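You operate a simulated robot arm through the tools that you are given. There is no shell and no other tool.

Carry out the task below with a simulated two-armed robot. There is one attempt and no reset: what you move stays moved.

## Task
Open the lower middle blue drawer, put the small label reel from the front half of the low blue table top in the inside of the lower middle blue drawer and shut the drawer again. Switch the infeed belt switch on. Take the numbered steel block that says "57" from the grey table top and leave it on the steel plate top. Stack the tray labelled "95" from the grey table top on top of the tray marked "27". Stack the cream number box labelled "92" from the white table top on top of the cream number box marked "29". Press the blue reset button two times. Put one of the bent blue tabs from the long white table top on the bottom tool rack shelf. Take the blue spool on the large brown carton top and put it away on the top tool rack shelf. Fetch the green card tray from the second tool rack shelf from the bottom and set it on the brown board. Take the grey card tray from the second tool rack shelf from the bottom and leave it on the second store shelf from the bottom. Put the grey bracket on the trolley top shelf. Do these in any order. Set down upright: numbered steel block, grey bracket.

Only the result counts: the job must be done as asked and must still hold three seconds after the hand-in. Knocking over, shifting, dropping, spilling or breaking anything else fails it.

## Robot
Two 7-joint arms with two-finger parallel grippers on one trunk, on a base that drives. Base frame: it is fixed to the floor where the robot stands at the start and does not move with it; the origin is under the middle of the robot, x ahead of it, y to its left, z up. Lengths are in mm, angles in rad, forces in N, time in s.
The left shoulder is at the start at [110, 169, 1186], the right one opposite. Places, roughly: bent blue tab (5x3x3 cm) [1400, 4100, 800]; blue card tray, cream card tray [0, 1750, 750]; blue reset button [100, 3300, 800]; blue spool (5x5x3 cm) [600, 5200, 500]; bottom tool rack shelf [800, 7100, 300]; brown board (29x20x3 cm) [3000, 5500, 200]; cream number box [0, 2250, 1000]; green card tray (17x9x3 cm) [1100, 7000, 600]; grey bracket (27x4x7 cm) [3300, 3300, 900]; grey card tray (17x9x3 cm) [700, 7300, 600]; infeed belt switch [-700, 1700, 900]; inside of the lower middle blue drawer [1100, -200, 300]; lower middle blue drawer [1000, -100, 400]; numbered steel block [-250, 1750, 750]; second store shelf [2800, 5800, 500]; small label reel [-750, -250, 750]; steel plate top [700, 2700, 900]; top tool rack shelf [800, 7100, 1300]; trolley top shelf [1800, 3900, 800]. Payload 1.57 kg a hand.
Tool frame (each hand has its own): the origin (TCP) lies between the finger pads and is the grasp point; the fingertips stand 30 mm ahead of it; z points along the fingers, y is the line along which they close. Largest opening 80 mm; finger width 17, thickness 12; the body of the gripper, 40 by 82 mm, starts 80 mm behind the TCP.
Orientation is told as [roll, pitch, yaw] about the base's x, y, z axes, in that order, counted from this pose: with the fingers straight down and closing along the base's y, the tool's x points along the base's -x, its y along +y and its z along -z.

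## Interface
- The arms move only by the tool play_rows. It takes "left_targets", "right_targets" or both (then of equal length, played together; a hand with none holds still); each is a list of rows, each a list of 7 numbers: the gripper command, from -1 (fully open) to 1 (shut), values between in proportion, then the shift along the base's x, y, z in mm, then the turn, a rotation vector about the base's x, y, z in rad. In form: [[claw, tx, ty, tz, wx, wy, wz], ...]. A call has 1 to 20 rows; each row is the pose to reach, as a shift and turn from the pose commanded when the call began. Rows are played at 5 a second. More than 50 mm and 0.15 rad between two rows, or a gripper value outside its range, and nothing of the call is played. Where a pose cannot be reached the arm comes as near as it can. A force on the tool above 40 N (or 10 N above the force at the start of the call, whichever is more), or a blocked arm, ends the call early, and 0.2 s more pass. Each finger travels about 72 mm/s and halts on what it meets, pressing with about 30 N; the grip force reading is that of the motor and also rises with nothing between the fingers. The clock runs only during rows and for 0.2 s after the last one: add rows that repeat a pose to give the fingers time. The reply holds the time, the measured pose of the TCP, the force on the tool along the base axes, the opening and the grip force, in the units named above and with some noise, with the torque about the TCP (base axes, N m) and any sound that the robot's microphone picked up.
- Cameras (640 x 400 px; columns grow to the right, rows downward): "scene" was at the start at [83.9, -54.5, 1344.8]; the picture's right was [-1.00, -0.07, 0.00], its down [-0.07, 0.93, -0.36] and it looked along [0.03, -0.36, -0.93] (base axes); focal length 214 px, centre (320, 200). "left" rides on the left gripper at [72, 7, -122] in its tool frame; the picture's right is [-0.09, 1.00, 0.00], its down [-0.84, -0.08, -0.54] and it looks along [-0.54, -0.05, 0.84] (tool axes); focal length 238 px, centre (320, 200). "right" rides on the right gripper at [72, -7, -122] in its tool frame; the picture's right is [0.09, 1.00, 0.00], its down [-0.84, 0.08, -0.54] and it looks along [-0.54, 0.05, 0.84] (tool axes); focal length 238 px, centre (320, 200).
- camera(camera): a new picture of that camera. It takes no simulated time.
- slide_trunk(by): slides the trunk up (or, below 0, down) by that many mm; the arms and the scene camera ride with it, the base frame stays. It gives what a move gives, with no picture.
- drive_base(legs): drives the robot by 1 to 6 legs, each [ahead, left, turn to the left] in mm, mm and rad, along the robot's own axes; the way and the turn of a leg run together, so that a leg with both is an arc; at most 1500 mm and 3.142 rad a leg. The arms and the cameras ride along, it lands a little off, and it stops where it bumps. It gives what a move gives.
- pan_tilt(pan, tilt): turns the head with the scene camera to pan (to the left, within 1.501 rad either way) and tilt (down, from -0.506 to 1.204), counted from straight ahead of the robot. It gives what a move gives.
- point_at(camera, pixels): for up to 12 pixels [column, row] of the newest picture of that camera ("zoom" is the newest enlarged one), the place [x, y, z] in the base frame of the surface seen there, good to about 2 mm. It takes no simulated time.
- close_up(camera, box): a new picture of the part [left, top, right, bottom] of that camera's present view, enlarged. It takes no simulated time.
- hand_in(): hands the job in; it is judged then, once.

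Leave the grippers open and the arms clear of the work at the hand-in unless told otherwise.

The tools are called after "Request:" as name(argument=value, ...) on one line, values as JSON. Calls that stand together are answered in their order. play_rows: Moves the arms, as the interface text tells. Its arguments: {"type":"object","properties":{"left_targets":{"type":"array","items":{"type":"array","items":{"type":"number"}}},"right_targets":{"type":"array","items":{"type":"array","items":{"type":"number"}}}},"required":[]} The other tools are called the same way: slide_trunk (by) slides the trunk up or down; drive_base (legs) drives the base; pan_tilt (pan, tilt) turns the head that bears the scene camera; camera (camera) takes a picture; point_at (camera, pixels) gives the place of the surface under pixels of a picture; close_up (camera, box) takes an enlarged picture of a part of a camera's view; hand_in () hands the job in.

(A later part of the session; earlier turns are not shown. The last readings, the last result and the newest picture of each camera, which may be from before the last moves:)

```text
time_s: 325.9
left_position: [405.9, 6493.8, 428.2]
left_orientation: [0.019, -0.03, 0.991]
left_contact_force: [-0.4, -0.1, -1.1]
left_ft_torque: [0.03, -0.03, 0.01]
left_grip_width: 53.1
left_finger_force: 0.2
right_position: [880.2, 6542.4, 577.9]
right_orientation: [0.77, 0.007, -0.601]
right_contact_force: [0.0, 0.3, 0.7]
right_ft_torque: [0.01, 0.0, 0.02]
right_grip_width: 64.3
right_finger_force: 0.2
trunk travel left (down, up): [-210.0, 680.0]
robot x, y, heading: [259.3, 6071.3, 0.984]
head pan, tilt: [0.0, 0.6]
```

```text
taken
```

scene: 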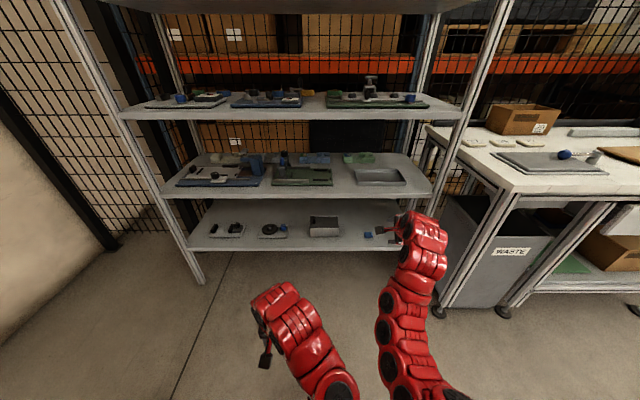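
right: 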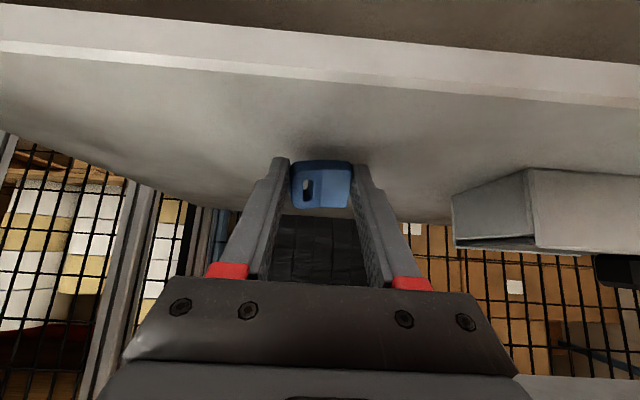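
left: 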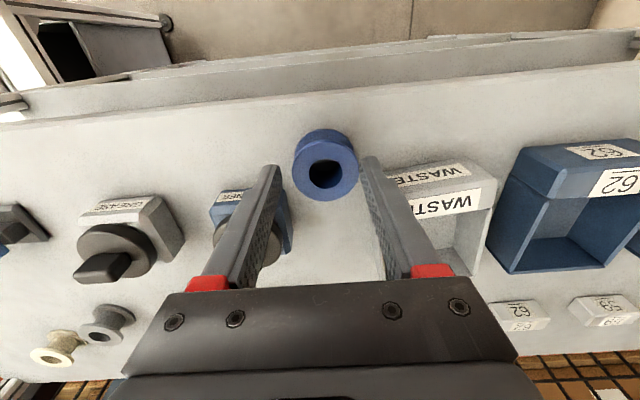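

The first 90° of roll worked; the other 90° now.

Request:
play_rows(right_targets=[[-0.6, 0, 0, 10, 0.0553, 0.0845, -0.101], [-0.6, 0, 0, 20, 0.1107, 0.169, -0.202], [-0.6, 0, 0, 30, 0.166, 0.2534, -0.303], [-0.6, 0, 0, 40, 0.2214, 0.3379, -0.4039], [-0.6, 0, 0, 50, 0.2767, 0.4224, -0.5049], [-0.6, 0, 0, 60, 0.332, 0.5069, -0.6059], [-0.6, 0, 0, 70, 0.3874, 0.5914, -0.7069], [-0.6, 0, 0, 80, 0.4427, 0.6758, -0.8079], [-0.6, 0, 0, 90, 0.4981, 0.7603, -0.9089], [-0.6, 0, 0, 100, 0.5534, 0.8448, -1.0098], [-0.6, 0, 0, 110, 0.6087, 0.9293, -1.1108], [-0.6, 0, 0, 110, 0.6087, 0.9293, -1.1108]])

Request:
camera(camera="right")

Request:
camera(camera="scene")

```text
time_s: 328.5
left_position: [406.0, 6496.0, 429.3]
left_orientation: [0.02, -0.031, 0.991]
left_contact_force: [-0.1, 0.4, -0.4]
left_ft_torque: [-0.04, -0.01, 0.01]
left_grip_width: 53.3
left_finger_force: 0.0
right_position: [882.0, 6543.1, 686.9]
right_orientation: [-0.035, 0.779, -2.179]
right_contact_force: [-1.4, -0.4, 0.3]
right_ft_torque: [-0.03, 0.03, 0.03]
right_grip_width: 63.9
right_finger_force: 0.2
trunk travel left (down, up): [-210.0, 680.0]
robot x, y, heading: [259.4, 6071.6, 0.98]
head pan, tilt: [0.0, 0.6]
```

```text
taken
```

right: 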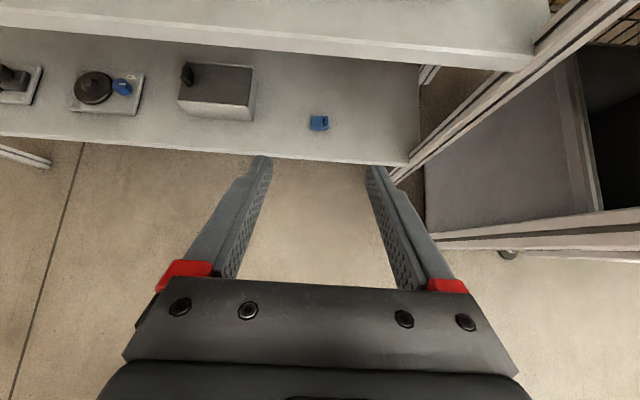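

```text
taken
```

scene: 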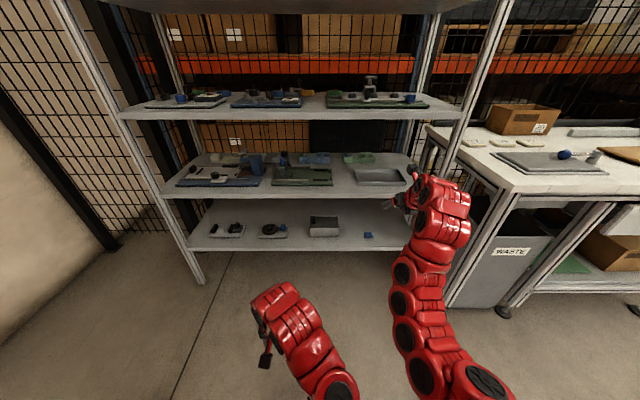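

The hand is flipped with the camera above. I flatten the tilt to 25° below horizontal, correct small errors and align with the green tray's block (v≈2954).

Request:
play_rows(right_targets=[[-0.6, -30, 19, 4, 0.093, -0.07, 0.001], [-0.6, -60, 38, 8, 0.186, -0.141, 0.003], [-0.6, -89, 58, 12, 0.278, -0.211, 0.004], [-0.6, -89, 58, 12, 0.278, -0.211, 0.004]])

Request:
camera(camera="right")

```text
time_s: 329.5
left_position: [405.2, 6494.0, 427.2]
left_orientation: [0.018, -0.025, 0.992]
left_contact_force: [0.9, 0.6, 0.5]
left_ft_torque: [-0.05, -0.03, 0.01]
left_grip_width: 53.2
left_finger_force: 0.0
right_position: [805.5, 6593.5, 699.7]
right_orientation: [0.021, 1.129, -2.152]
right_contact_force: [-0.4, -0.7, 0.3]
right_ft_torque: [0.02, 0.03, -0.01]
right_grip_width: 64.0
right_finger_force: 0.0
trunk travel left (down, up): [-210.0, 680.0]
robot x, y, heading: [254.6, 6071.4, 0.982]
head pan, tilt: [0.0, 0.6]
```

```text
taken
```

right: 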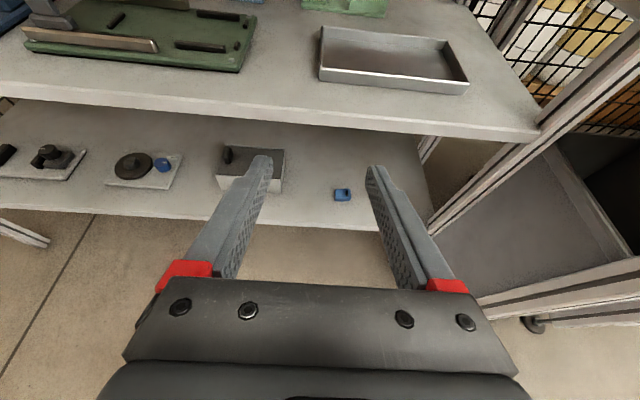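

Request:
camera(camera="scene")

```text
taken
```

scene: 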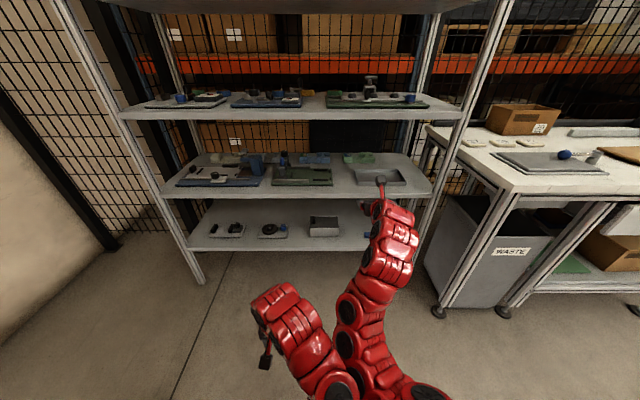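

Request:
point_at(camera="scene", pixels=[[380, 180], [366, 205], [390, 210], [395, 235], [385, 262], [370, 290], [355, 315], [365, 345], [385, 370], [415, 390]])

```text
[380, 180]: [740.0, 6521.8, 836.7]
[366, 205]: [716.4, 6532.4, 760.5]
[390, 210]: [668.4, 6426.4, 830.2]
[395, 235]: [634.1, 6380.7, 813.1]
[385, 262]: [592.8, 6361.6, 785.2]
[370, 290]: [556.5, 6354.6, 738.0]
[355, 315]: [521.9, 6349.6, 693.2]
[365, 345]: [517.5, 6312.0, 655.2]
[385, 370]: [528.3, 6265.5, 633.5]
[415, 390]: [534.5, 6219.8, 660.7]
```

The elbow would come near the shelf edge; I extend the arm 120 mm further out first.

Request:
play_rows(right_targets=[[-0.6, 18, 36, 0, 0, 0, 0], [-0.6, 36, 72, 0, 0, 0, 0], [-0.6, 53, 108, 0, 0, 0, 0], [-0.6, 53, 108, 0, 0, 0, 0]])

Request:
camera(camera="scene")

Request:
camera(camera="right")

```text
time_s: 330.5
left_position: [406.1, 6495.3, 429.7]
left_orientation: [0.02, -0.031, 0.993]
left_contact_force: [0.5, 0.5, 0.2]
left_ft_torque: [-0.01, -0.01, 0.04]
left_grip_width: 53.1
left_finger_force: 0.2
right_position: [830.9, 6676.5, 697.1]
right_orientation: [0.002, 1.126, -2.141]
right_contact_force: [0.9, 0.1, 0.7]
right_ft_torque: [0.01, 0.01, 0.01]
right_grip_width: 64.0
right_finger_force: 0.1
right hand out of reach, approached as far as the arm can: row 3, 4
trunk travel left (down, up): [-210.0, 680.0]
robot x, y, heading: [258.6, 6067.9, 0.98]
head pan, tilt: [0.0, 0.6]
```

```text
taken
```

scene: 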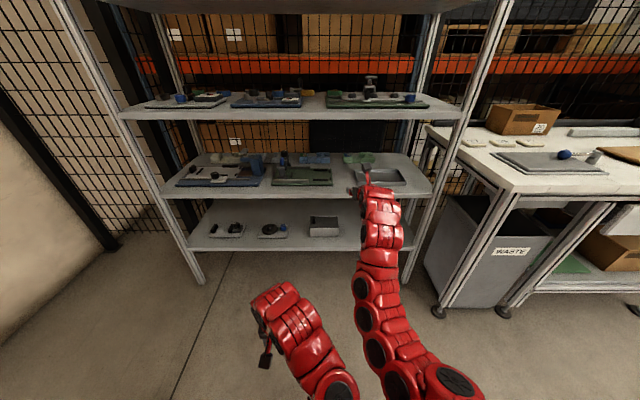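

```text
taken
```

right: 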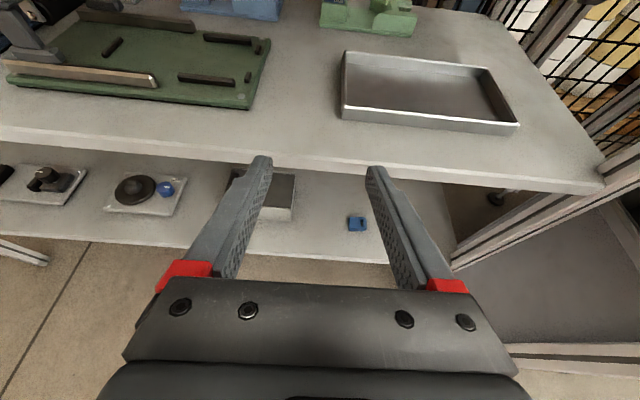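

Request:
point_at(camera="scene", pixels=[[368, 185], [378, 205], [380, 235], [375, 265], [370, 295], [370, 320], [380, 345], [395, 365], [420, 375]])

Request:
point_at(camera="right", pixels=[[325, 25], [350, 5], [365, 12], [380, 28], [350, 55], [480, 70], [515, 120], [400, 140], [345, 115]])

```text
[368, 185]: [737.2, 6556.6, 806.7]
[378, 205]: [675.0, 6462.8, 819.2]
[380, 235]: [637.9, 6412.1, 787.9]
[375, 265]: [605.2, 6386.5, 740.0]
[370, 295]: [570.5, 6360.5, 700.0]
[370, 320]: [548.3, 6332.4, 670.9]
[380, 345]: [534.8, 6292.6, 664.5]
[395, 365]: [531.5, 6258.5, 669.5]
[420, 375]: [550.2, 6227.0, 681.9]
```

```text
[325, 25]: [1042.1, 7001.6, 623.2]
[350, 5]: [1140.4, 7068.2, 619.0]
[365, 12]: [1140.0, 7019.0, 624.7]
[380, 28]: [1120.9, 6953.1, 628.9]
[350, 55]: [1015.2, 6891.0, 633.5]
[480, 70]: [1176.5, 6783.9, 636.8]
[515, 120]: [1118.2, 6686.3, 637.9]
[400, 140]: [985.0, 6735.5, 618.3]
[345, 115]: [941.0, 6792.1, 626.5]
```

The arm shape is fine. I pull the left hand back a bit more so it stays clear of the rack.

Request:
play_rows(left_targets=[[-0.33, -10, -15, -20, 0, 0, 0], [-0.33, -20, -30, -40, 0, 0, 0], [-0.33, -30, -45, -60, 0, 0, 0], [-0.33, -40, -60, -80, 0, 0, 0], [-0.33, -50, -76, -100, 0, 0, 0], [-0.33, -60, -92, -100, 0, 0, 0], [-0.33, -60, -92, -100, 0, 0, 0]])

Request:
drive_base(legs=[[330, 0, 0]])

Request:
camera(camera="right")

Request:
camera(camera="scene")

```text
time_s: 332.1
left_position: [372.9, 6425.2, 304.4]
left_orientation: [0.022, -0.029, 0.99]
left_contact_force: [0.6, -0.4, -0.4]
left_ft_torque: [0.04, 0.01, -0.03]
left_grip_width: 53.4
left_finger_force: 0.0
left hand out of reach, approached as far as the arm can: row 2, 3, 4, 5, 6, 7
right_position: [831.2, 6675.8, 696.8]
right_orientation: [0.003, 1.124, -2.14]
right_contact_force: [0.5, -0.5, 0.5]
right_ft_torque: [0.01, 0.02, 0.01]
right_grip_width: 64.0
right_finger_force: 0.1
trunk travel left (down, up): [-210.0, 680.0]
robot x, y, heading: [258.3, 6073.2, 0.979]
head pan, tilt: [0.0, 0.6]
```

```text
time_s: 334.3
left_position: [555.6, 6696.4, 306.6]
left_orientation: [0.021, -0.031, 0.986]
left_contact_force: [0.2, 0.2, -0.7]
left_ft_torque: [0.04, 0.03, 0.01]
left_grip_width: 53.2
left_finger_force: 0.0
right_position: [1016.4, 6942.5, 696.7]
right_orientation: [0.003, 1.124, -2.147]
right_contact_force: [-0.2, 0.6, -0.2]
right_ft_torque: [0.04, -0.01, 0.01]
right_grip_width: 63.9
right_finger_force: 0.1
trunk travel left (down, up): [-210.0, 680.0]
robot x, y, heading: [436.1, 6336.2, 0.98]
head pan, tilt: [0.0, 0.6]
```

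```text
taken
```

right: 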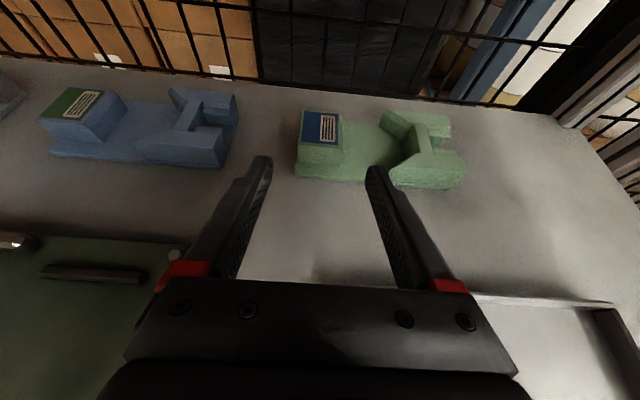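

```text
taken
```

scene: 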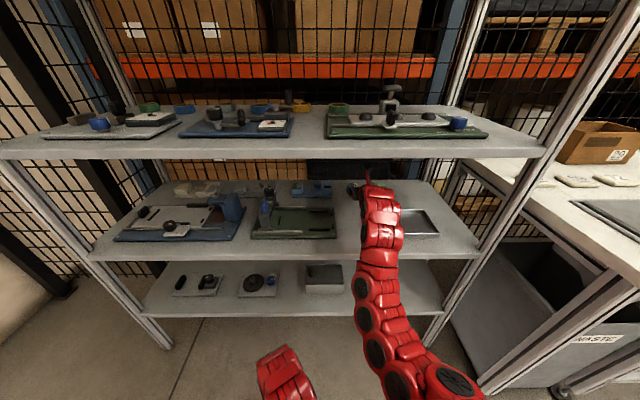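

Request:
close_up(camera="right", box=[280, 95, 480, 200])

Request:
point_at(camera="right", pixels=[[301, 146], [340, 148], [340, 112], [303, 112], [320, 130], [298, 178], [345, 170], [460, 188], [355, 165], [342, 165], [300, 165]])

```text
3.20 times, centred on (380, 148) of right
```

zoom: 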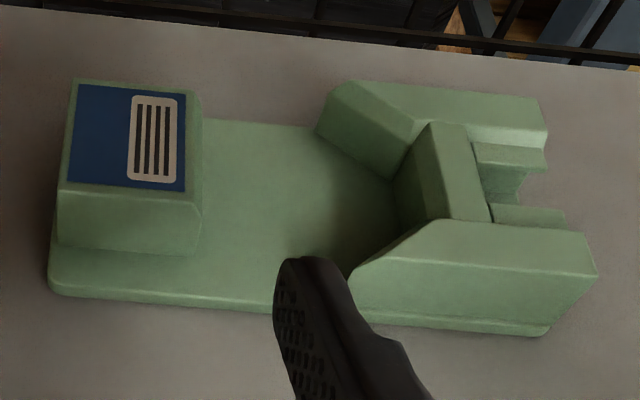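

```text
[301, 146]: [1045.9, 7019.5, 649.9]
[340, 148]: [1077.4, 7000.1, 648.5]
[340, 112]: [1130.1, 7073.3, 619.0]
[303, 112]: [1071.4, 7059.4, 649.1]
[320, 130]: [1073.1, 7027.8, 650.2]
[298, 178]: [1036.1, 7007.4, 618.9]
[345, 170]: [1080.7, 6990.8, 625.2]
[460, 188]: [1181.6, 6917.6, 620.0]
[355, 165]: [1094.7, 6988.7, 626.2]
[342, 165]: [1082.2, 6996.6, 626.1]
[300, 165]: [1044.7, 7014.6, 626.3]
```

Block: u 6445–6492, v≈2953.5, top z 649.5 — exactly in line. I drive 108 mm further in above it.

Request:
drive_base(legs=[[108, 0, 0]])

Request:
camera(camera="right")

```text
time_s: 335.5
left_position: [613.8, 6784.2, 304.1]
left_orientation: [0.019, -0.03, 0.987]
left_contact_force: [0.4, 0.2, 0.1]
left_ft_torque: [0.0, 0.02, 0.0]
left_grip_width: 53.2
left_finger_force: 0.0
right_position: [1074.0, 7028.0, 696.9]
right_orientation: [0.005, 1.123, -2.148]
right_contact_force: [-0.7, -0.5, 0.3]
right_ft_torque: [0.01, -0.02, -0.02]
right_grip_width: 64.0
right_finger_force: 0.1
trunk travel left (down, up): [-210.0, 680.0]
robot x, y, heading: [500.9, 6424.7, 0.975]
head pan, tilt: [0.0, 0.6]
```

```text
taken
```

right: 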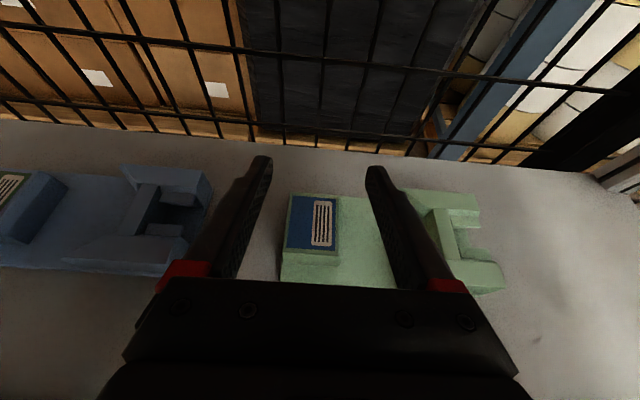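

Centred above the block. I lower by trunk 35 mm and look.

Request:
slide_trunk(by=-35)

Request:
camera(camera="right")

```text
time_s: 336.2
left_position: [612.4, 6781.0, 275.7]
left_orientation: [0.019, -0.043, 0.985]
left_contact_force: [-0.3, -0.1, 0.8]
left_ft_torque: [0.01, -0.01, 0.03]
left_grip_width: 53.1
left_finger_force: 0.1
right_position: [1069.7, 7022.0, 676.3]
right_orientation: [0.006, 1.143, -2.142]
right_contact_force: [0.2, 0.4, -0.5]
right_ft_torque: [0.03, 0.02, 0.03]
right_grip_width: 64.0
right_finger_force: 0.1
trunk travel left (down, up): [-175.0, 715.0]
robot x, y, heading: [495.7, 6429.0, 0.971]
head pan, tilt: [0.0, 0.6]
```

```text
taken
```

right: 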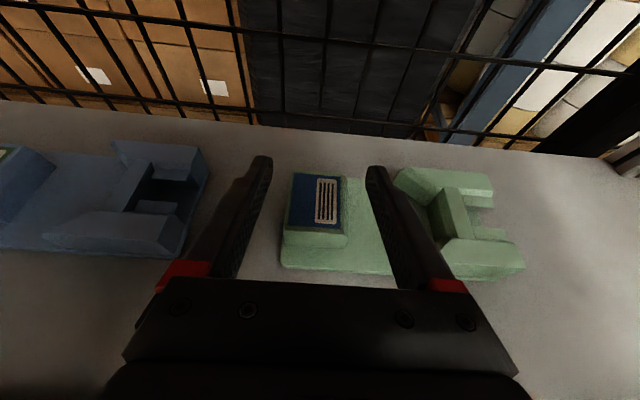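

The robot tilted slightly — part of the arm is pressing on something. I raise the trunk back at once.

Request:
slide_trunk(by=35)

Request:
camera(camera="scene")

```text
time_s: 337.0
left_position: [614.7, 6783.8, 304.5]
left_orientation: [0.021, -0.029, 0.986]
left_contact_force: [-0.4, 0.0, -0.2]
left_ft_torque: [0.05, 0.01, 0.01]
left_grip_width: 52.9
left_finger_force: 0.1
right_position: [1075.6, 7030.0, 695.2]
right_orientation: [0.004, 1.122, -2.147]
right_contact_force: [-0.1, 0.1, 0.2]
right_ft_torque: [0.0, -0.01, -0.02]
right_grip_width: 64.1
right_finger_force: 0.0
trunk travel left (down, up): [-210.0, 680.0]
robot x, y, heading: [498.0, 6430.0, 0.98]
head pan, tilt: [0.0, 0.6]
```

```text
taken
```

scene: 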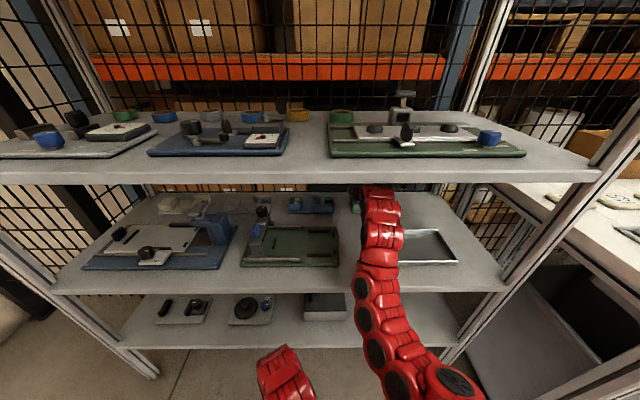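

I withdraw straight back, then use a higher shoulder (trunk up 120 mm) with a straighter arm.

Request:
drive_base(legs=[[-440, 0, 0]])

Request:
slide_trunk(by=120)

Request:
play_rows(right_targets=[[-0.6, 11, 17, -30, 0, 0, 0], [-0.6, 22, 33, -60, 0, 0, 0], [-0.6, 33, 50, -90, 0, 0, 0], [-0.6, 44, 67, -115, 0, 0, 0], [-0.6, 55, 84, -115, 0, 0, 0], [-0.6, 55, 84, -115, 0, 0, 0]])

Request:
camera(camera="scene")

```text
time_s: 339.7
left_position: [368.3, 6421.2, 305.0]
left_orientation: [0.022, -0.029, 0.994]
left_contact_force: [0.4, 0.3, 0.5]
left_ft_torque: [0.03, 0.02, -0.01]
left_grip_width: 53.2
left_finger_force: 0.0
right_position: [825.0, 6671.2, 698.0]
right_orientation: [0.004, 1.125, -2.137]
right_contact_force: [1.0, -0.7, -0.4]
right_ft_torque: [0.0, -0.01, -0.02]
right_grip_width: 64.0
right_finger_force: 0.0
trunk travel left (down, up): [-210.0, 680.0]
robot x, y, heading: [257.0, 6063.3, 0.986]
head pan, tilt: [0.0, 0.6]
```

```text
time_s: 341.2
left_position: [367.5, 6420.0, 425.6]
left_orientation: [0.022, -0.029, 0.997]
left_contact_force: [0.2, -0.2, 0.2]
left_ft_torque: [0.0, -0.03, -0.01]
left_grip_width: 53.0
left_finger_force: 0.0
right_position: [826.0, 6670.5, 816.2]
right_orientation: [0.002, 1.124, -2.138]
right_contact_force: [0.8, 0.5, -0.7]
right_ft_torque: [-0.01, 0.01, -0.04]
right_grip_width: 64.0
right_finger_force: 0.1
trunk travel left (down, up): [-330.0, 560.0]
robot x, y, heading: [254.1, 6061.5, 0.991]
head pan, tilt: [0.0, 0.6]
```

```text
time_s: 342.6
left_position: [367.9, 6420.0, 425.9]
left_orientation: [0.022, -0.029, 0.995]
left_contact_force: [0.4, 0.0, 0.5]
left_ft_torque: [-0.04, 0.02, 0.02]
left_grip_width: 53.4
left_finger_force: 0.1
right_position: [828.7, 6674.8, 789.8]
right_orientation: [0.002, 1.126, -2.136]
right_contact_force: [0.0, 0.2, 0.7]
right_ft_torque: [0.02, -0.01, 0.06]
right_grip_width: 64.1
right_finger_force: 0.1
right hand out of reach, approached as far as the arm can: row 1, 2, 3, 4, 5, 6
trunk travel left (down, up): [-330.0, 560.0]
robot x, y, heading: [252.8, 6062.3, 0.988]
head pan, tilt: [0.0, 0.6]
```

```text
taken
```

scene: 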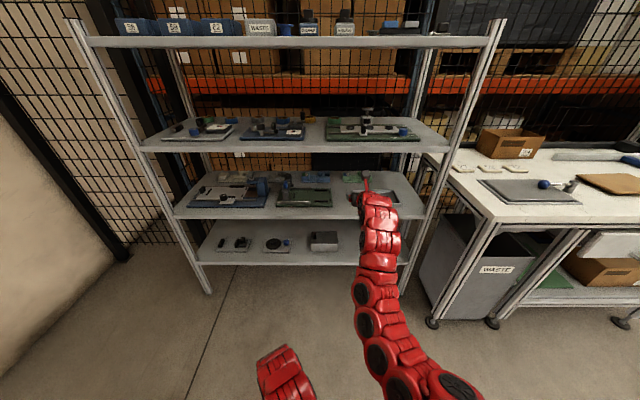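

Request:
play_rows(right_targets=[[-0.6, -10, -15, -30, 0, 0, 0], [-0.6, -20, -30, -60, 0, 0, 0], [-0.6, -30, -45, -90, 0, 0, 0], [-0.6, -30, -45, -90, 0, 0, 0]])

Request:
camera(camera="scene")

```text
time_s: 343.6
left_position: [367.8, 6420.8, 423.7]
left_orientation: [0.021, -0.03, 0.995]
left_contact_force: [-0.6, -0.8, 0.1]
left_ft_torque: [0.03, -0.04, 0.01]
left_grip_width: 53.3
left_finger_force: 0.2
right_position: [793.4, 6633.3, 703.2]
right_orientation: [0.005, 1.125, -2.135]
right_contact_force: [0.4, -0.4, -0.6]
right_ft_torque: [0.02, -0.01, 0.0]
right_grip_width: 64.2
right_finger_force: 0.0
trunk travel left (down, up): [-330.0, 560.0]
robot x, y, heading: [255.9, 6067.0, 0.986]
head pan, tilt: [0.0, 0.6]
```

```text
taken
```

scene: 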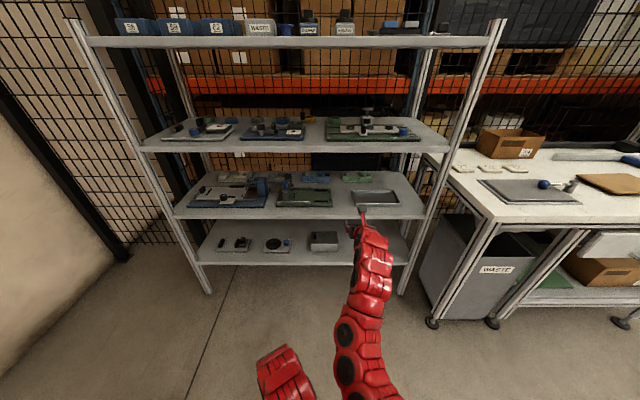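

Reached (fwd ≈ 770, z 703). I check the arm's heights along its length.

Request:
point_at(camera="scene", pixels=[[363, 212], [368, 228], [372, 245], [368, 265], [364, 285], [358, 300], [350, 325], [350, 345], [360, 370], [375, 385]])

```text
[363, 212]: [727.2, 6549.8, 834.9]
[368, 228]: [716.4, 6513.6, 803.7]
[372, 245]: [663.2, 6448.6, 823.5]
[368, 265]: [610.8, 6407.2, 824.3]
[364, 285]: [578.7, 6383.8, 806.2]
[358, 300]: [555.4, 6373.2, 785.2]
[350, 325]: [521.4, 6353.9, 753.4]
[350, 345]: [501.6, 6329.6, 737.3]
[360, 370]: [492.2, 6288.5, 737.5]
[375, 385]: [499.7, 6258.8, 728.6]
```

A bit higher helps; I raise the trunk 100 mm more and lower the hand by the same amount.

Request:
slide_trunk(by=100)

Request:
play_rows(right_targets=[[-0.6, -4, -6, -25, 0, 0, 0], [-0.6, -8, -12, -50, 0, 0, 0], [-0.6, -12, -18, -75, 0, 0, 0], [-0.6, -16, -24, -100, 0, 0, 0], [-0.6, -16, -24, -100, 0, 0, 0]])

Request:
camera(camera="scene")

```text
time_s: 344.9
left_position: [366.3, 6420.4, 524.6]
left_orientation: [0.021, -0.03, 0.995]
left_contact_force: [-0.4, 0.4, -0.4]
left_ft_torque: [-0.01, 0.0, -0.02]
left_grip_width: 53.3
left_finger_force: 0.1
right_position: [792.9, 6636.0, 802.3]
right_orientation: [0.003, 1.122, -2.138]
right_contact_force: [-0.7, -0.5, 0.2]
right_ft_torque: [0.0, 0.03, 0.02]
right_grip_width: 64.0
right_finger_force: 0.1
trunk travel left (down, up): [-430.0, 460.0]
robot x, y, heading: [253.2, 6063.3, 0.988]
head pan, tilt: [0.0, 0.6]
```

```text
time_s: 346.1
left_position: [363.8, 6417.1, 521.6]
left_orientation: [0.028, -0.023, 0.989]
left_contact_force: [-0.2, -0.9, 0.1]
left_ft_torque: [0.0, 0.03, -0.04]
left_grip_width: 53.0
left_finger_force: 0.1
right_position: [796.8, 6599.5, 705.7]
right_orientation: [0.04, 1.135, -2.137]
right_contact_force: [-0.5, 0.3, 0.8]
right_ft_torque: [0.0, 0.01, 0.0]
right_grip_width: 64.2
right_finger_force: 0.0
trunk travel left (down, up): [-430.0, 460.0]
robot x, y, heading: [255.3, 6063.8, 0.989]
head pan, tilt: [0.0, 0.6]
```

```text
taken
```

scene: 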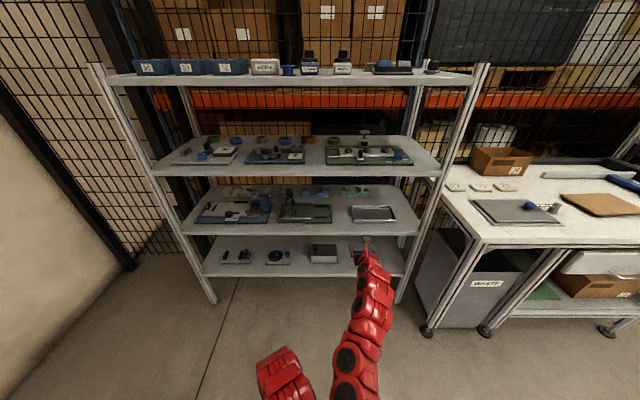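

Request:
play_rows(right_targets=[[-0.6, 0, 0, 0, 0, 0, 0], [-0.6, 0, 0, 0, 0, 0, 0]])

Request:
point_at(camera="scene", pixels=[[366, 250], [370, 265], [372, 290], [370, 315], [362, 340], [350, 360], [350, 385], [345, 395]])

```text
time_s: 346.7
left_position: [362.3, 6417.7, 522.1]
left_orientation: [0.029, -0.02, 0.994]
left_contact_force: [0.0, 0.1, 0.2]
left_ft_torque: [0.0, 0.01, 0.0]
left_grip_width: 52.9
left_finger_force: 0.1
right_position: [794.9, 6601.3, 706.8]
right_orientation: [0.027, 1.135, -2.144]
right_contact_force: [0.4, -0.1, 0.2]
right_ft_torque: [0.02, 0.04, -0.03]
right_grip_width: 63.9
right_finger_force: 0.1
trunk travel left (down, up): [-430.0, 460.0]
robot x, y, heading: [254.1, 6065.3, 0.985]
head pan, tilt: [0.0, 0.6]
```

```text
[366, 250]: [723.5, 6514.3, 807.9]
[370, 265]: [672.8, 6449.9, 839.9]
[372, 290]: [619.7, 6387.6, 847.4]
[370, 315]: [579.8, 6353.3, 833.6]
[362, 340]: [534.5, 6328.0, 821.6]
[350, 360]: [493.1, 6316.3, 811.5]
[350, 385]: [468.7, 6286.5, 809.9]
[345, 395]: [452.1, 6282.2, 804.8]
```

The right elbow seems to be touching my own left arm. I move the left hand 120 mm to the left.

Request:
play_rows(left_targets=[[-0.33, -25, 16, 0, 0, 0, 0], [-0.33, -50, 33, 0, 0, 0, 0], [-0.33, -75, 49, 0, 0, 0, 0], [-0.33, -100, 66, 0, 0, 0, 0], [-0.33, -100, 66, 0, 0, 0, 0]])

Request:
camera(camera="scene")

```text
time_s: 347.9
left_position: [270.4, 6490.9, 523.2]
left_orientation: [0.021, -0.028, 0.995]
left_contact_force: [0.5, -0.7, 0.8]
left_ft_torque: [-0.01, 0.0, -0.01]
left_grip_width: 53.0
left_finger_force: 0.0
left hand out of reach, approached as far as the arm can: row 1, 2, 3, 4, 5
right_position: [775.0, 6609.9, 699.2]
right_orientation: [0.001, 1.125, -2.138]
right_contact_force: [0.6, -1.2, 0.0]
right_ft_torque: [0.02, 0.04, -0.01]
right_grip_width: 63.9
right_finger_force: 0.1
trunk travel left (down, up): [-430.0, 460.0]
robot x, y, heading: [252.5, 6065.2, 0.99]
head pan, tilt: [0.0, 0.6]
```

```text
taken
```

scene: 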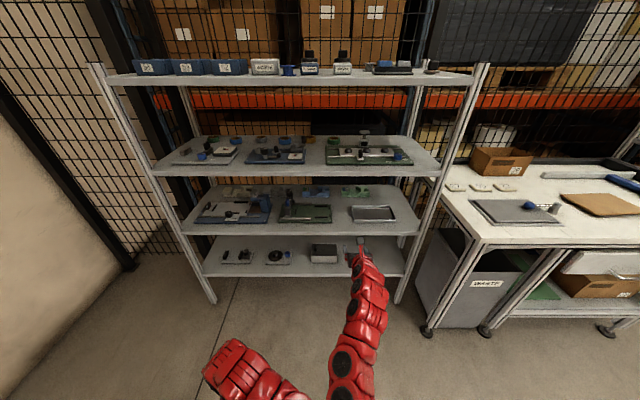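

Good, the arms are free of each other now. I align v by 20 mm and try to pull the left hand back a little more.

Request:
play_rows(left_targets=[[-0.33, -10, -15, -15, 0, 0, 0], [-0.33, -20, -30, -30, 0, 0, 0], [-0.33, -30, -45, -45, 0, 0, 0], [-0.33, -30, -45, -45, 0, 0, 0]], right_targets=[[-0.6, 6, -4, 0, 0, 0, 0], [-0.6, 12, -8, 0, 0, 0, 0], [-0.6, 17, -11, 0, 0, 0, 0], [-0.6, 17, -11, 0, 0, 0, 0]])

Request:
drive_base(legs=[[380, 0, 0]])

Request:
camera(camera="right")

Request:
camera(camera="scene")

```text
time_s: 348.9
left_position: [242.0, 6449.3, 470.1]
left_orientation: [0.022, -0.025, 0.995]
left_contact_force: [0.0, -0.4, -0.7]
left_ft_torque: [-0.02, 0.01, -0.02]
left_grip_width: 53.3
left_finger_force: 0.0
left hand out of reach, approached as far as the arm can: row 1, 2, 3, 4
right_position: [792.9, 6600.6, 700.0]
right_orientation: [0.005, 1.123, -2.135]
right_contact_force: [-0.5, 0.0, -0.4]
right_ft_torque: [0.01, -0.02, 0.01]
right_grip_width: 64.0
right_finger_force: 0.1
trunk travel left (down, up): [-430.0, 460.0]
robot x, y, heading: [253.8, 6064.5, 0.99]
head pan, tilt: [0.0, 0.6]
```

```text
time_s: 351.3
left_position: [452.8, 6763.6, 470.2]
left_orientation: [0.021, -0.027, 0.991]
left_contact_force: [-0.1, 0.4, 0.8]
left_ft_torque: [0.03, 0.03, -0.02]
left_grip_width: 53.1
left_finger_force: 0.1
right_position: [1004.2, 6911.9, 699.4]
right_orientation: [0.003, 1.123, -2.141]
right_contact_force: [0.3, 0.2, 0.0]
right_ft_torque: [0.05, 0.01, 0.0]
right_grip_width: 64.1
right_finger_force: 0.0
trunk travel left (down, up): [-430.0, 460.0]
robot x, y, heading: [460.7, 6380.6, 0.982]
head pan, tilt: [0.0, 0.6]
```

```text
taken
```

right: 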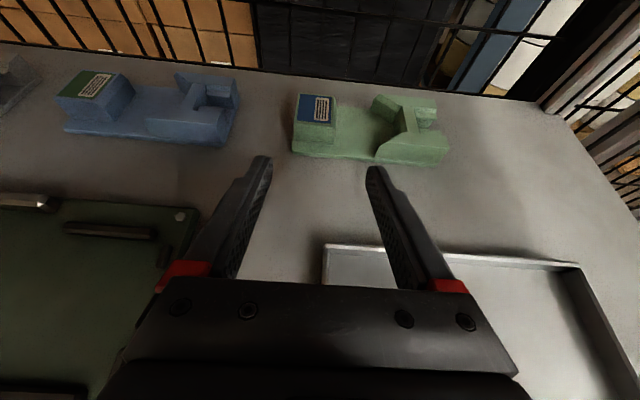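

```text
taken
```

scene: 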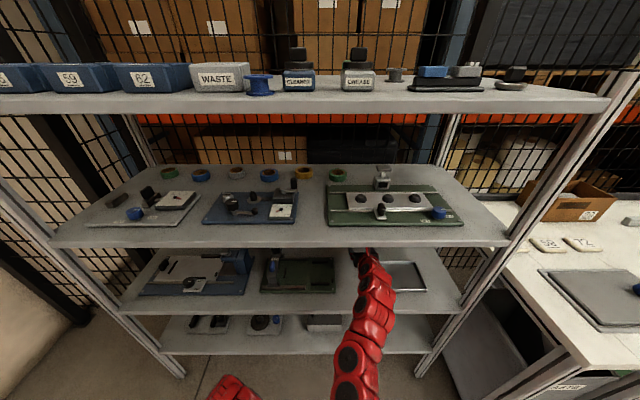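

Request:
point_at(camera="right", pixels=[[296, 122], [331, 126], [331, 97], [298, 95], [313, 108], [294, 150], [440, 160]])

```text
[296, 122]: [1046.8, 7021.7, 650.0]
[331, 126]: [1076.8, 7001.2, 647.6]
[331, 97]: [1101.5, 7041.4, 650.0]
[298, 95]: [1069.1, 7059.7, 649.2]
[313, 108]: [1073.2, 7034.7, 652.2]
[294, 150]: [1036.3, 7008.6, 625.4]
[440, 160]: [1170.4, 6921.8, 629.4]
```

Request:
drive_base(legs=[[133, 8, 0]])

Request:
camera(camera="right")

```text
time_s: 352.6
left_position: [517.8, 6876.6, 469.6]
left_orientation: [0.022, -0.025, 0.994]
left_contact_force: [0.6, 0.0, -1.2]
left_ft_torque: [0.0, 0.01, -0.03]
left_grip_width: 53.2
left_finger_force: 0.0
right_position: [1069.0, 7027.2, 699.3]
right_orientation: [0.005, 1.124, -2.138]
right_contact_force: [0.7, 0.7, -0.9]
right_ft_torque: [0.03, 0.01, 0.01]
right_grip_width: 64.2
right_finger_force: 0.0
trunk travel left (down, up): [-430.0, 460.0]
robot x, y, heading: [528.3, 6496.2, 0.987]
head pan, tilt: [0.0, 0.6]
```

```text
taken
```

right: 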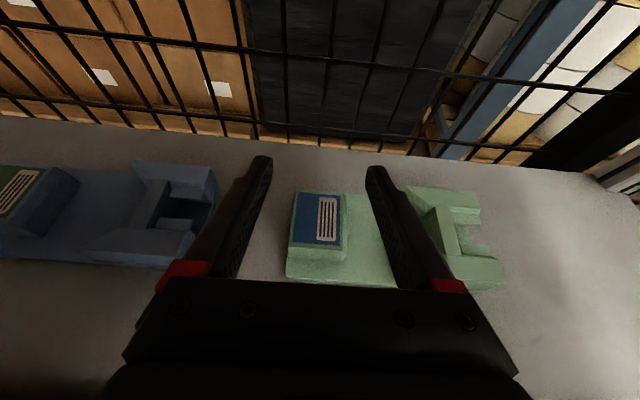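

Centred over the block again. I lower the hand by arm.

Request:
play_rows(right_targets=[[-0.6, 1, -1, -20, 0, 0, 0], [-0.6, 1, -1, -38, 0, 0, 0], [-0.6, 1, -1, -38, 0, 0, 0]])

Request:
camera(camera="right")

```text
time_s: 353.4
left_position: [517.7, 6876.2, 471.0]
left_orientation: [0.021, -0.026, 0.993]
left_contact_force: [-0.7, -0.8, -0.6]
left_ft_torque: [0.0, 0.01, 0.0]
left_grip_width: 53.1
left_finger_force: 0.1
right_position: [1069.8, 7023.4, 661.5]
right_orientation: [0.003, 1.127, -2.137]
right_contact_force: [-0.3, 0.3, 0.7]
right_ft_torque: [0.01, -0.02, 0.02]
right_grip_width: 63.6
right_finger_force: 0.0
trunk travel left (down, up): [-430.0, 460.0]
robot x, y, heading: [532.5, 6494.9, 0.986]
head pan, tilt: [0.0, 0.6]
```

```text
taken
```

right: 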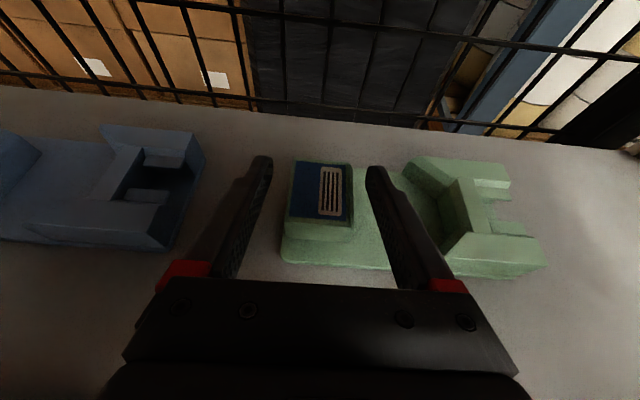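

Request:
play_rows(right_targets=[[-0.6, 0, 0, -8, 0, 0, 0], [-0.6, 0, 0, -13, 0, 0, 0], [-0.6, 0, 0, -13, 0, 0, 0]])

Request:
play_rows(right_targets=[[0, 0, 0, 0, 0, 0, 0], [1, 0, 0, 0, 0, 0, 0], [1, 0, 0, 0, 0, 0, 0], [1, 0, 0, 0, 0, 0, 0]])

Request:
camera(camera="right")

```text
time_s: 354.2
left_position: [517.4, 6876.1, 470.1]
left_orientation: [0.021, -0.026, 0.994]
left_contact_force: [-0.3, 0.1, 0.4]
left_ft_torque: [0.02, 0.0, 0.02]
left_grip_width: 53.3
left_finger_force: 0.1
right_position: [1069.9, 7025.0, 648.3]
right_orientation: [0.002, 1.123, -2.14]
right_contact_force: [0.7, -0.4, 0.5]
right_ft_torque: [0.0, 0.0, 0.0]
right_grip_width: 64.4
right_finger_force: 0.2
trunk travel left (down, up): [-430.0, 460.0]
robot x, y, heading: [531.6, 6488.3, 0.984]
head pan, tilt: [0.0, 0.6]
```

```text
time_s: 355.2
left_position: [517.7, 6876.1, 470.4]
left_orientation: [0.021, -0.026, 0.994]
left_contact_force: [1.2, -0.3, 0.3]
left_ft_torque: [0.03, 0.01, 0.03]
left_grip_width: 53.3
left_finger_force: 0.1
right_position: [1069.3, 7024.7, 647.7]
right_orientation: [0.003, 1.124, -2.139]
right_contact_force: [-0.4, -0.5, -0.3]
right_ft_torque: [-0.02, -0.01, -0.01]
right_grip_width: 43.8
right_finger_force: 29.9
trunk travel left (down, up): [-430.0, 460.0]
robot x, y, heading: [527.2, 6489.8, 0.986]
head pan, tilt: [0.0, 0.6]
```

```text
taken
```

right: 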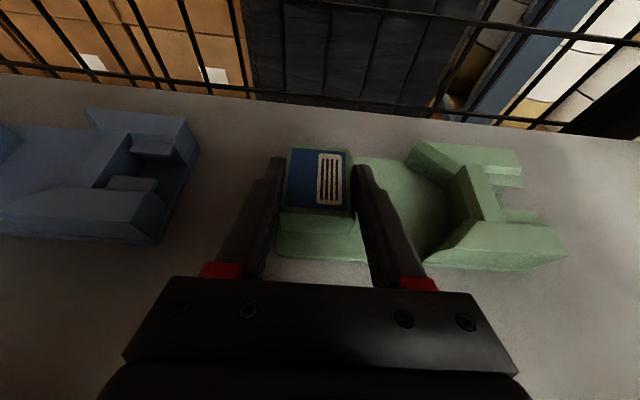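

Gripped. Lift 45 mm and check.

Request:
play_rows(right_targets=[[1, 0, 0, 10, 0, 0, 0], [1, 0, 0, 25, 0, 0, 0], [1, 0, 0, 45, 0, 0, 0], [1, 0, 0, 45, 0, 0, 0]])

Request:
camera(camera="right")

```text
time_s: 356.2
left_position: [517.5, 6876.9, 470.2]
left_orientation: [0.021, -0.024, 0.994]
left_contact_force: [-0.8, 0.0, -0.1]
left_ft_torque: [0.01, -0.01, -0.01]
left_grip_width: 53.2
left_finger_force: 0.0
right_position: [1068.3, 7024.4, 694.7]
right_orientation: [0.006, 1.126, -2.138]
right_contact_force: [0.5, 0.8, -1.3]
right_ft_torque: [0.04, 0.04, -0.02]
right_grip_width: 43.7
right_finger_force: 29.9
trunk travel left (down, up): [-430.0, 460.0]
robot x, y, heading: [527.6, 6488.3, 0.987]
head pan, tilt: [0.0, 0.6]
```

```text
taken
```

right: 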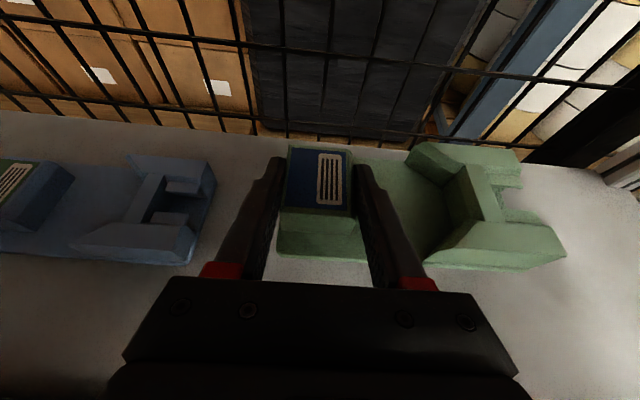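

Held level. I drive straight back out of the rack.

Request:
drive_base(legs=[[-560, 0, 0]])

Request:
camera(camera="scene")

```text
time_s: 359.4
left_position: [220.0, 6426.7, 470.0]
left_orientation: [0.02, -0.029, 0.975]
left_contact_force: [0.2, 0.6, -0.2]
left_ft_torque: [0.04, -0.01, 0.01]
left_grip_width: 53.4
left_finger_force: 0.0
right_position: [773.7, 6564.7, 694.0]
right_orientation: [0.003, 1.124, -2.155]
right_contact_force: [-0.8, -0.6, -1.0]
right_ft_torque: [0.01, 0.03, 0.02]
right_grip_width: 43.8
right_finger_force: 29.9
trunk travel left (down, up): [-430.0, 460.0]
robot x, y, heading: [226.4, 6039.0, 0.967]
head pan, tilt: [0.0, 0.6]
```

```text
taken
```

scene: 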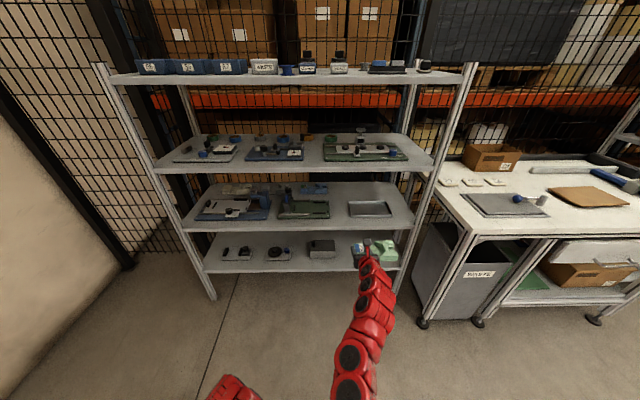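

Now the grey tray, with the left hand. Close-up of that area and measurements.

Request:
close_up(camera="scene", box=[190, 170, 340, 230])

Request:
close_up(camera="scene", box=[240, 178, 310, 222])

```text
4.27 times, centred on (265, 200) of scene
```

zoom: 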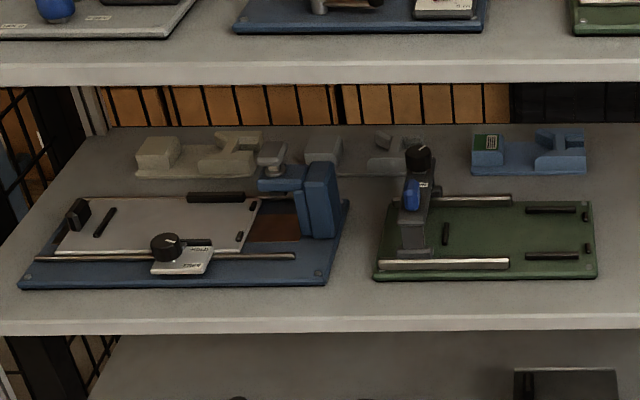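

```text
9.09 times, centred on (275, 200) of scene
```

zoom: 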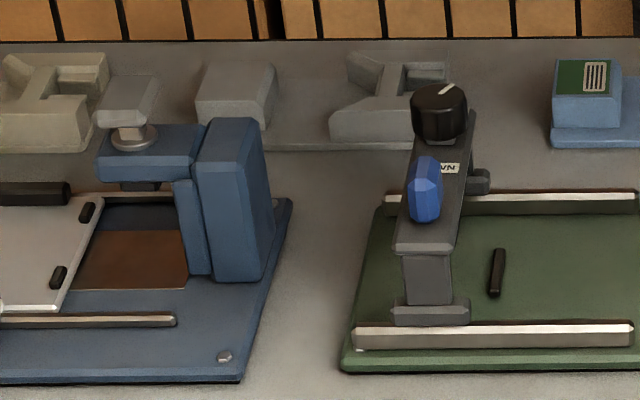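

Request:
point_at(camera="zoom", pixels=[[200, 97], [258, 95], [270, 65], [215, 65], [232, 80], [335, 118], [225, 125], [215, 160], [250, 130], [130, 100], [438, 100], [425, 190]])

Request:
point_at(camera="zoom", pixels=[[470, 120], [400, 240], [270, 160], [240, 275], [300, 148], [320, 250], [410, 120], [460, 180], [160, 150], [340, 145], [205, 120], [265, 100]])

```text
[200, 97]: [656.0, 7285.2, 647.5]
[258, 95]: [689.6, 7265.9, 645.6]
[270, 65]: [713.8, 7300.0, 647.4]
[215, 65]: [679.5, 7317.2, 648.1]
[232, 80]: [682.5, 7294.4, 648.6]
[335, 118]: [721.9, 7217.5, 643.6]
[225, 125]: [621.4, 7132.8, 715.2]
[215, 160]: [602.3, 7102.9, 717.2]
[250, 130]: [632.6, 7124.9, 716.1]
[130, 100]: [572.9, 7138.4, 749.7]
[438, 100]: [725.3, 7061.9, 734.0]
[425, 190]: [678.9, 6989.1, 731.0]
```

```text
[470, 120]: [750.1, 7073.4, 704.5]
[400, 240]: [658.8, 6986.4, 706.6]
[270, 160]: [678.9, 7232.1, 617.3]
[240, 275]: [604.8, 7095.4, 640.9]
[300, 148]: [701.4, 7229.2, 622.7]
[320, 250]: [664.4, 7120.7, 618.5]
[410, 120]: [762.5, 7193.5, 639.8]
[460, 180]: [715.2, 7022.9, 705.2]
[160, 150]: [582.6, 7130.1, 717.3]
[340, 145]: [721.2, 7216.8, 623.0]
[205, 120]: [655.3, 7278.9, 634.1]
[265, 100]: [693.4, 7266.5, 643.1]
```

Request:
camera(camera="scene")

Request:
close_up(camera="scene", box=[230, 155, 330, 215])

Request:
point_at(camera="zoom", pixels=[[300, 50], [300, 62], [300, 70], [300, 78], [300, 40], [150, 165], [175, 175], [180, 200], [220, 190], [250, 190], [395, 170], [370, 240]])

```text
taken
```

scene: 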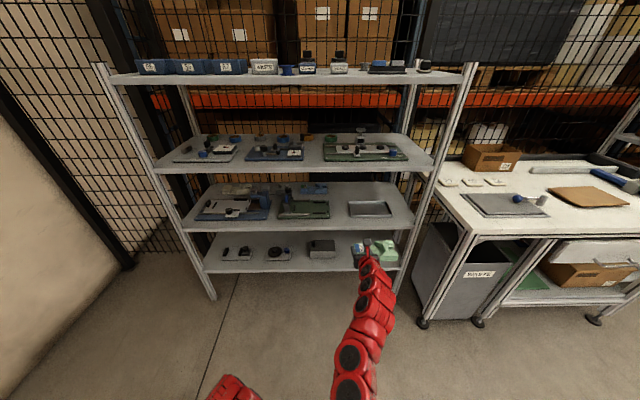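

```text
6.40 times, centred on (280, 185) of scene
```

zoom: 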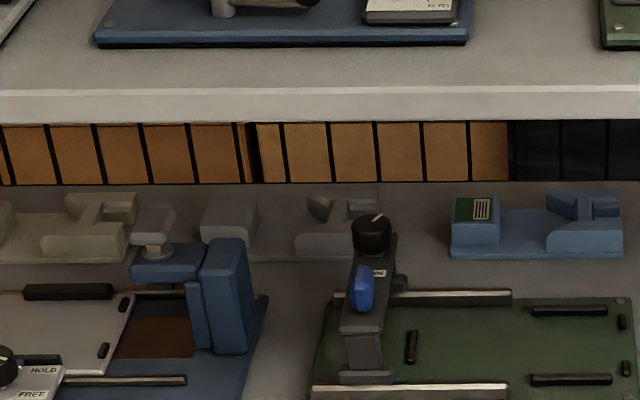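

```text
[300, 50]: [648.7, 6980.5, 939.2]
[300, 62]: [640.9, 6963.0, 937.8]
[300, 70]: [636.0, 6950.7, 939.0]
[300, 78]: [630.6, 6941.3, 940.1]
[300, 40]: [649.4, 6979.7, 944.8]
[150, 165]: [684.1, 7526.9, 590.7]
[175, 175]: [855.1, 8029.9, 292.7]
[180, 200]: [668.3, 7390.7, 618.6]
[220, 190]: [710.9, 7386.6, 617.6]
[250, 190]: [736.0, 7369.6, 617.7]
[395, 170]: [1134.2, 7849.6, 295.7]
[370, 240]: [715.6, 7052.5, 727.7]
```

Request:
point_at(camera="zoom", pixels=[[300, 95], [300, 105], [300, 115], [300, 119], [152, 213], [150, 225], [175, 258], [225, 245], [140, 265], [240, 300], [200, 180], [228, 205]])

```text
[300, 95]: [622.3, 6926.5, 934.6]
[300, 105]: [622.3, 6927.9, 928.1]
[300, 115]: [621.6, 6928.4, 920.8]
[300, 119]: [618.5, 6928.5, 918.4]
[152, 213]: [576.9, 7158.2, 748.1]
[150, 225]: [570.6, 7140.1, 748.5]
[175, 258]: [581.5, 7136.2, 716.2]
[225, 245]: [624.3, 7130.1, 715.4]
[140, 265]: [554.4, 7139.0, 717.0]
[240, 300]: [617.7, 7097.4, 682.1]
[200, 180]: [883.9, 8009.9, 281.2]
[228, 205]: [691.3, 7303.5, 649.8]
```

Request:
point_at(camera="scene", pixels=[[128, 262], [90, 200], [60, 160], [20, 100], [60, 330], [15, 300], [200, 300], [100, 350]])

Request:
point_at(camera="zoom", pixels=[[65, 290], [100, 288], [5, 365], [40, 360], [60, 320], [100, 350], [15, 320], [120, 310], [150, 380], [20, 230], [100, 235], [130, 200]])

```text
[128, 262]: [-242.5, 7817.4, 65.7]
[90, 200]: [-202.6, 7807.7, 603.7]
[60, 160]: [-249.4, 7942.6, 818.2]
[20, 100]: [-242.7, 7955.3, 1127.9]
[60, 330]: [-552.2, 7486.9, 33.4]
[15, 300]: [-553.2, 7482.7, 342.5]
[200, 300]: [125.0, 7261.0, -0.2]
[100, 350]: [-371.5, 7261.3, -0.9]
```

```text
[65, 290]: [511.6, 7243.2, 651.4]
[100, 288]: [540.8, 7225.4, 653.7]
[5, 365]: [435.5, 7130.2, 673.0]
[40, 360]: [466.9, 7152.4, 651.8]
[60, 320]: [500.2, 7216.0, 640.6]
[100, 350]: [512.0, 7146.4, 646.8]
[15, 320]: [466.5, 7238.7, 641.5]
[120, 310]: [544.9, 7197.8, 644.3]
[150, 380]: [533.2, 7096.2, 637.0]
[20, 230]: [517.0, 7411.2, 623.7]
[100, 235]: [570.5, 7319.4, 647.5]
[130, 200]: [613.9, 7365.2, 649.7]
```

Reaching the grey tray will need a diagonal approach with the other hand out of the way, so I first deliver the green tray. I turn right to face down the aisle and drive toward the store shelf.

Request:
drive_base(legs=[[0, 0, -1.55], [1450, 0, 0], [950, 0, 0]])

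Request:
camera(camera="right")

Request:
pan_tilt(pan=0.9, tilt=0.5)

Request:
camera(camera="scene")

```text
time_s: 374.5
left_position: [2684.4, 4990.2, 471.3]
left_orientation: [0.019, -0.026, -0.46]
left_contact_force: [0.9, -0.4, 0.1]
left_ft_torque: [-0.02, 0.03, 0.0]
left_grip_width: 53.1
left_finger_force: 0.2
right_position: [2896.6, 4459.5, 694.2]
right_orientation: [0.003, 1.123, 2.694]
right_contact_force: [0.4, -0.3, -1.1]
right_ft_torque: [0.03, -0.02, 0.04]
right_grip_width: 43.8
right_finger_force: 30.1
trunk travel left (down, up): [-430.0, 460.0]
robot x, y, heading: [2303.9, 4932.2, -0.47]
head pan, tilt: [0.0, 0.6]
```

```text
taken
```

right: 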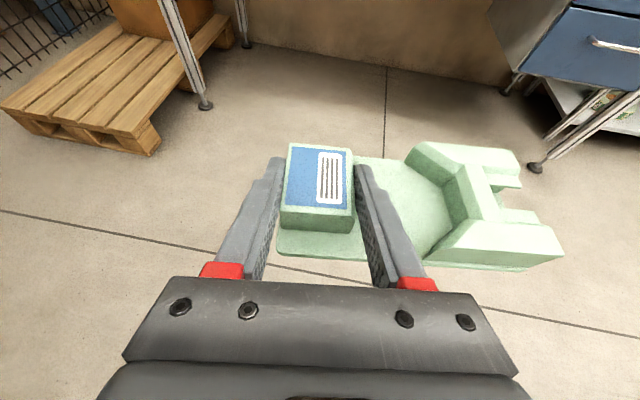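

```text
time_s: 375.7
left_position: [2684.2, 4990.4, 469.6]
left_orientation: [0.022, -0.026, -0.46]
left_contact_force: [0.5, -0.5, 0.1]
left_ft_torque: [0.01, 0.01, -0.01]
left_grip_width: 53.2
left_finger_force: 0.0
right_position: [2896.8, 4460.3, 694.0]
right_orientation: [0.004, 1.126, 2.694]
right_contact_force: [-0.7, -0.1, -1.8]
right_ft_torque: [0.05, -0.03, -0.03]
right_grip_width: 43.7
right_finger_force: 29.8
trunk travel left (down, up): [-430.0, 460.0]
robot x, y, heading: [2307.3, 4931.4, -0.461]
head pan, tilt: [0.901, 0.499]
```

```text
taken
```

scene: 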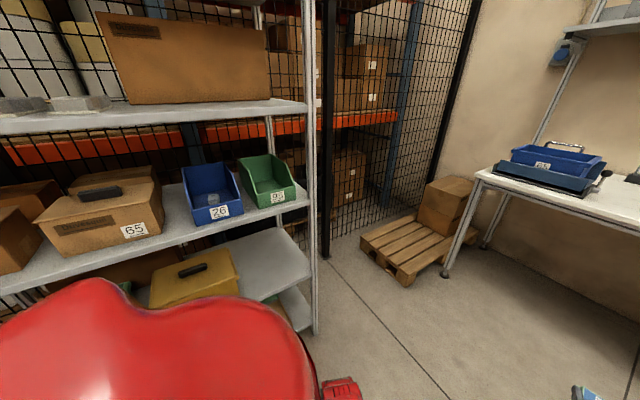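

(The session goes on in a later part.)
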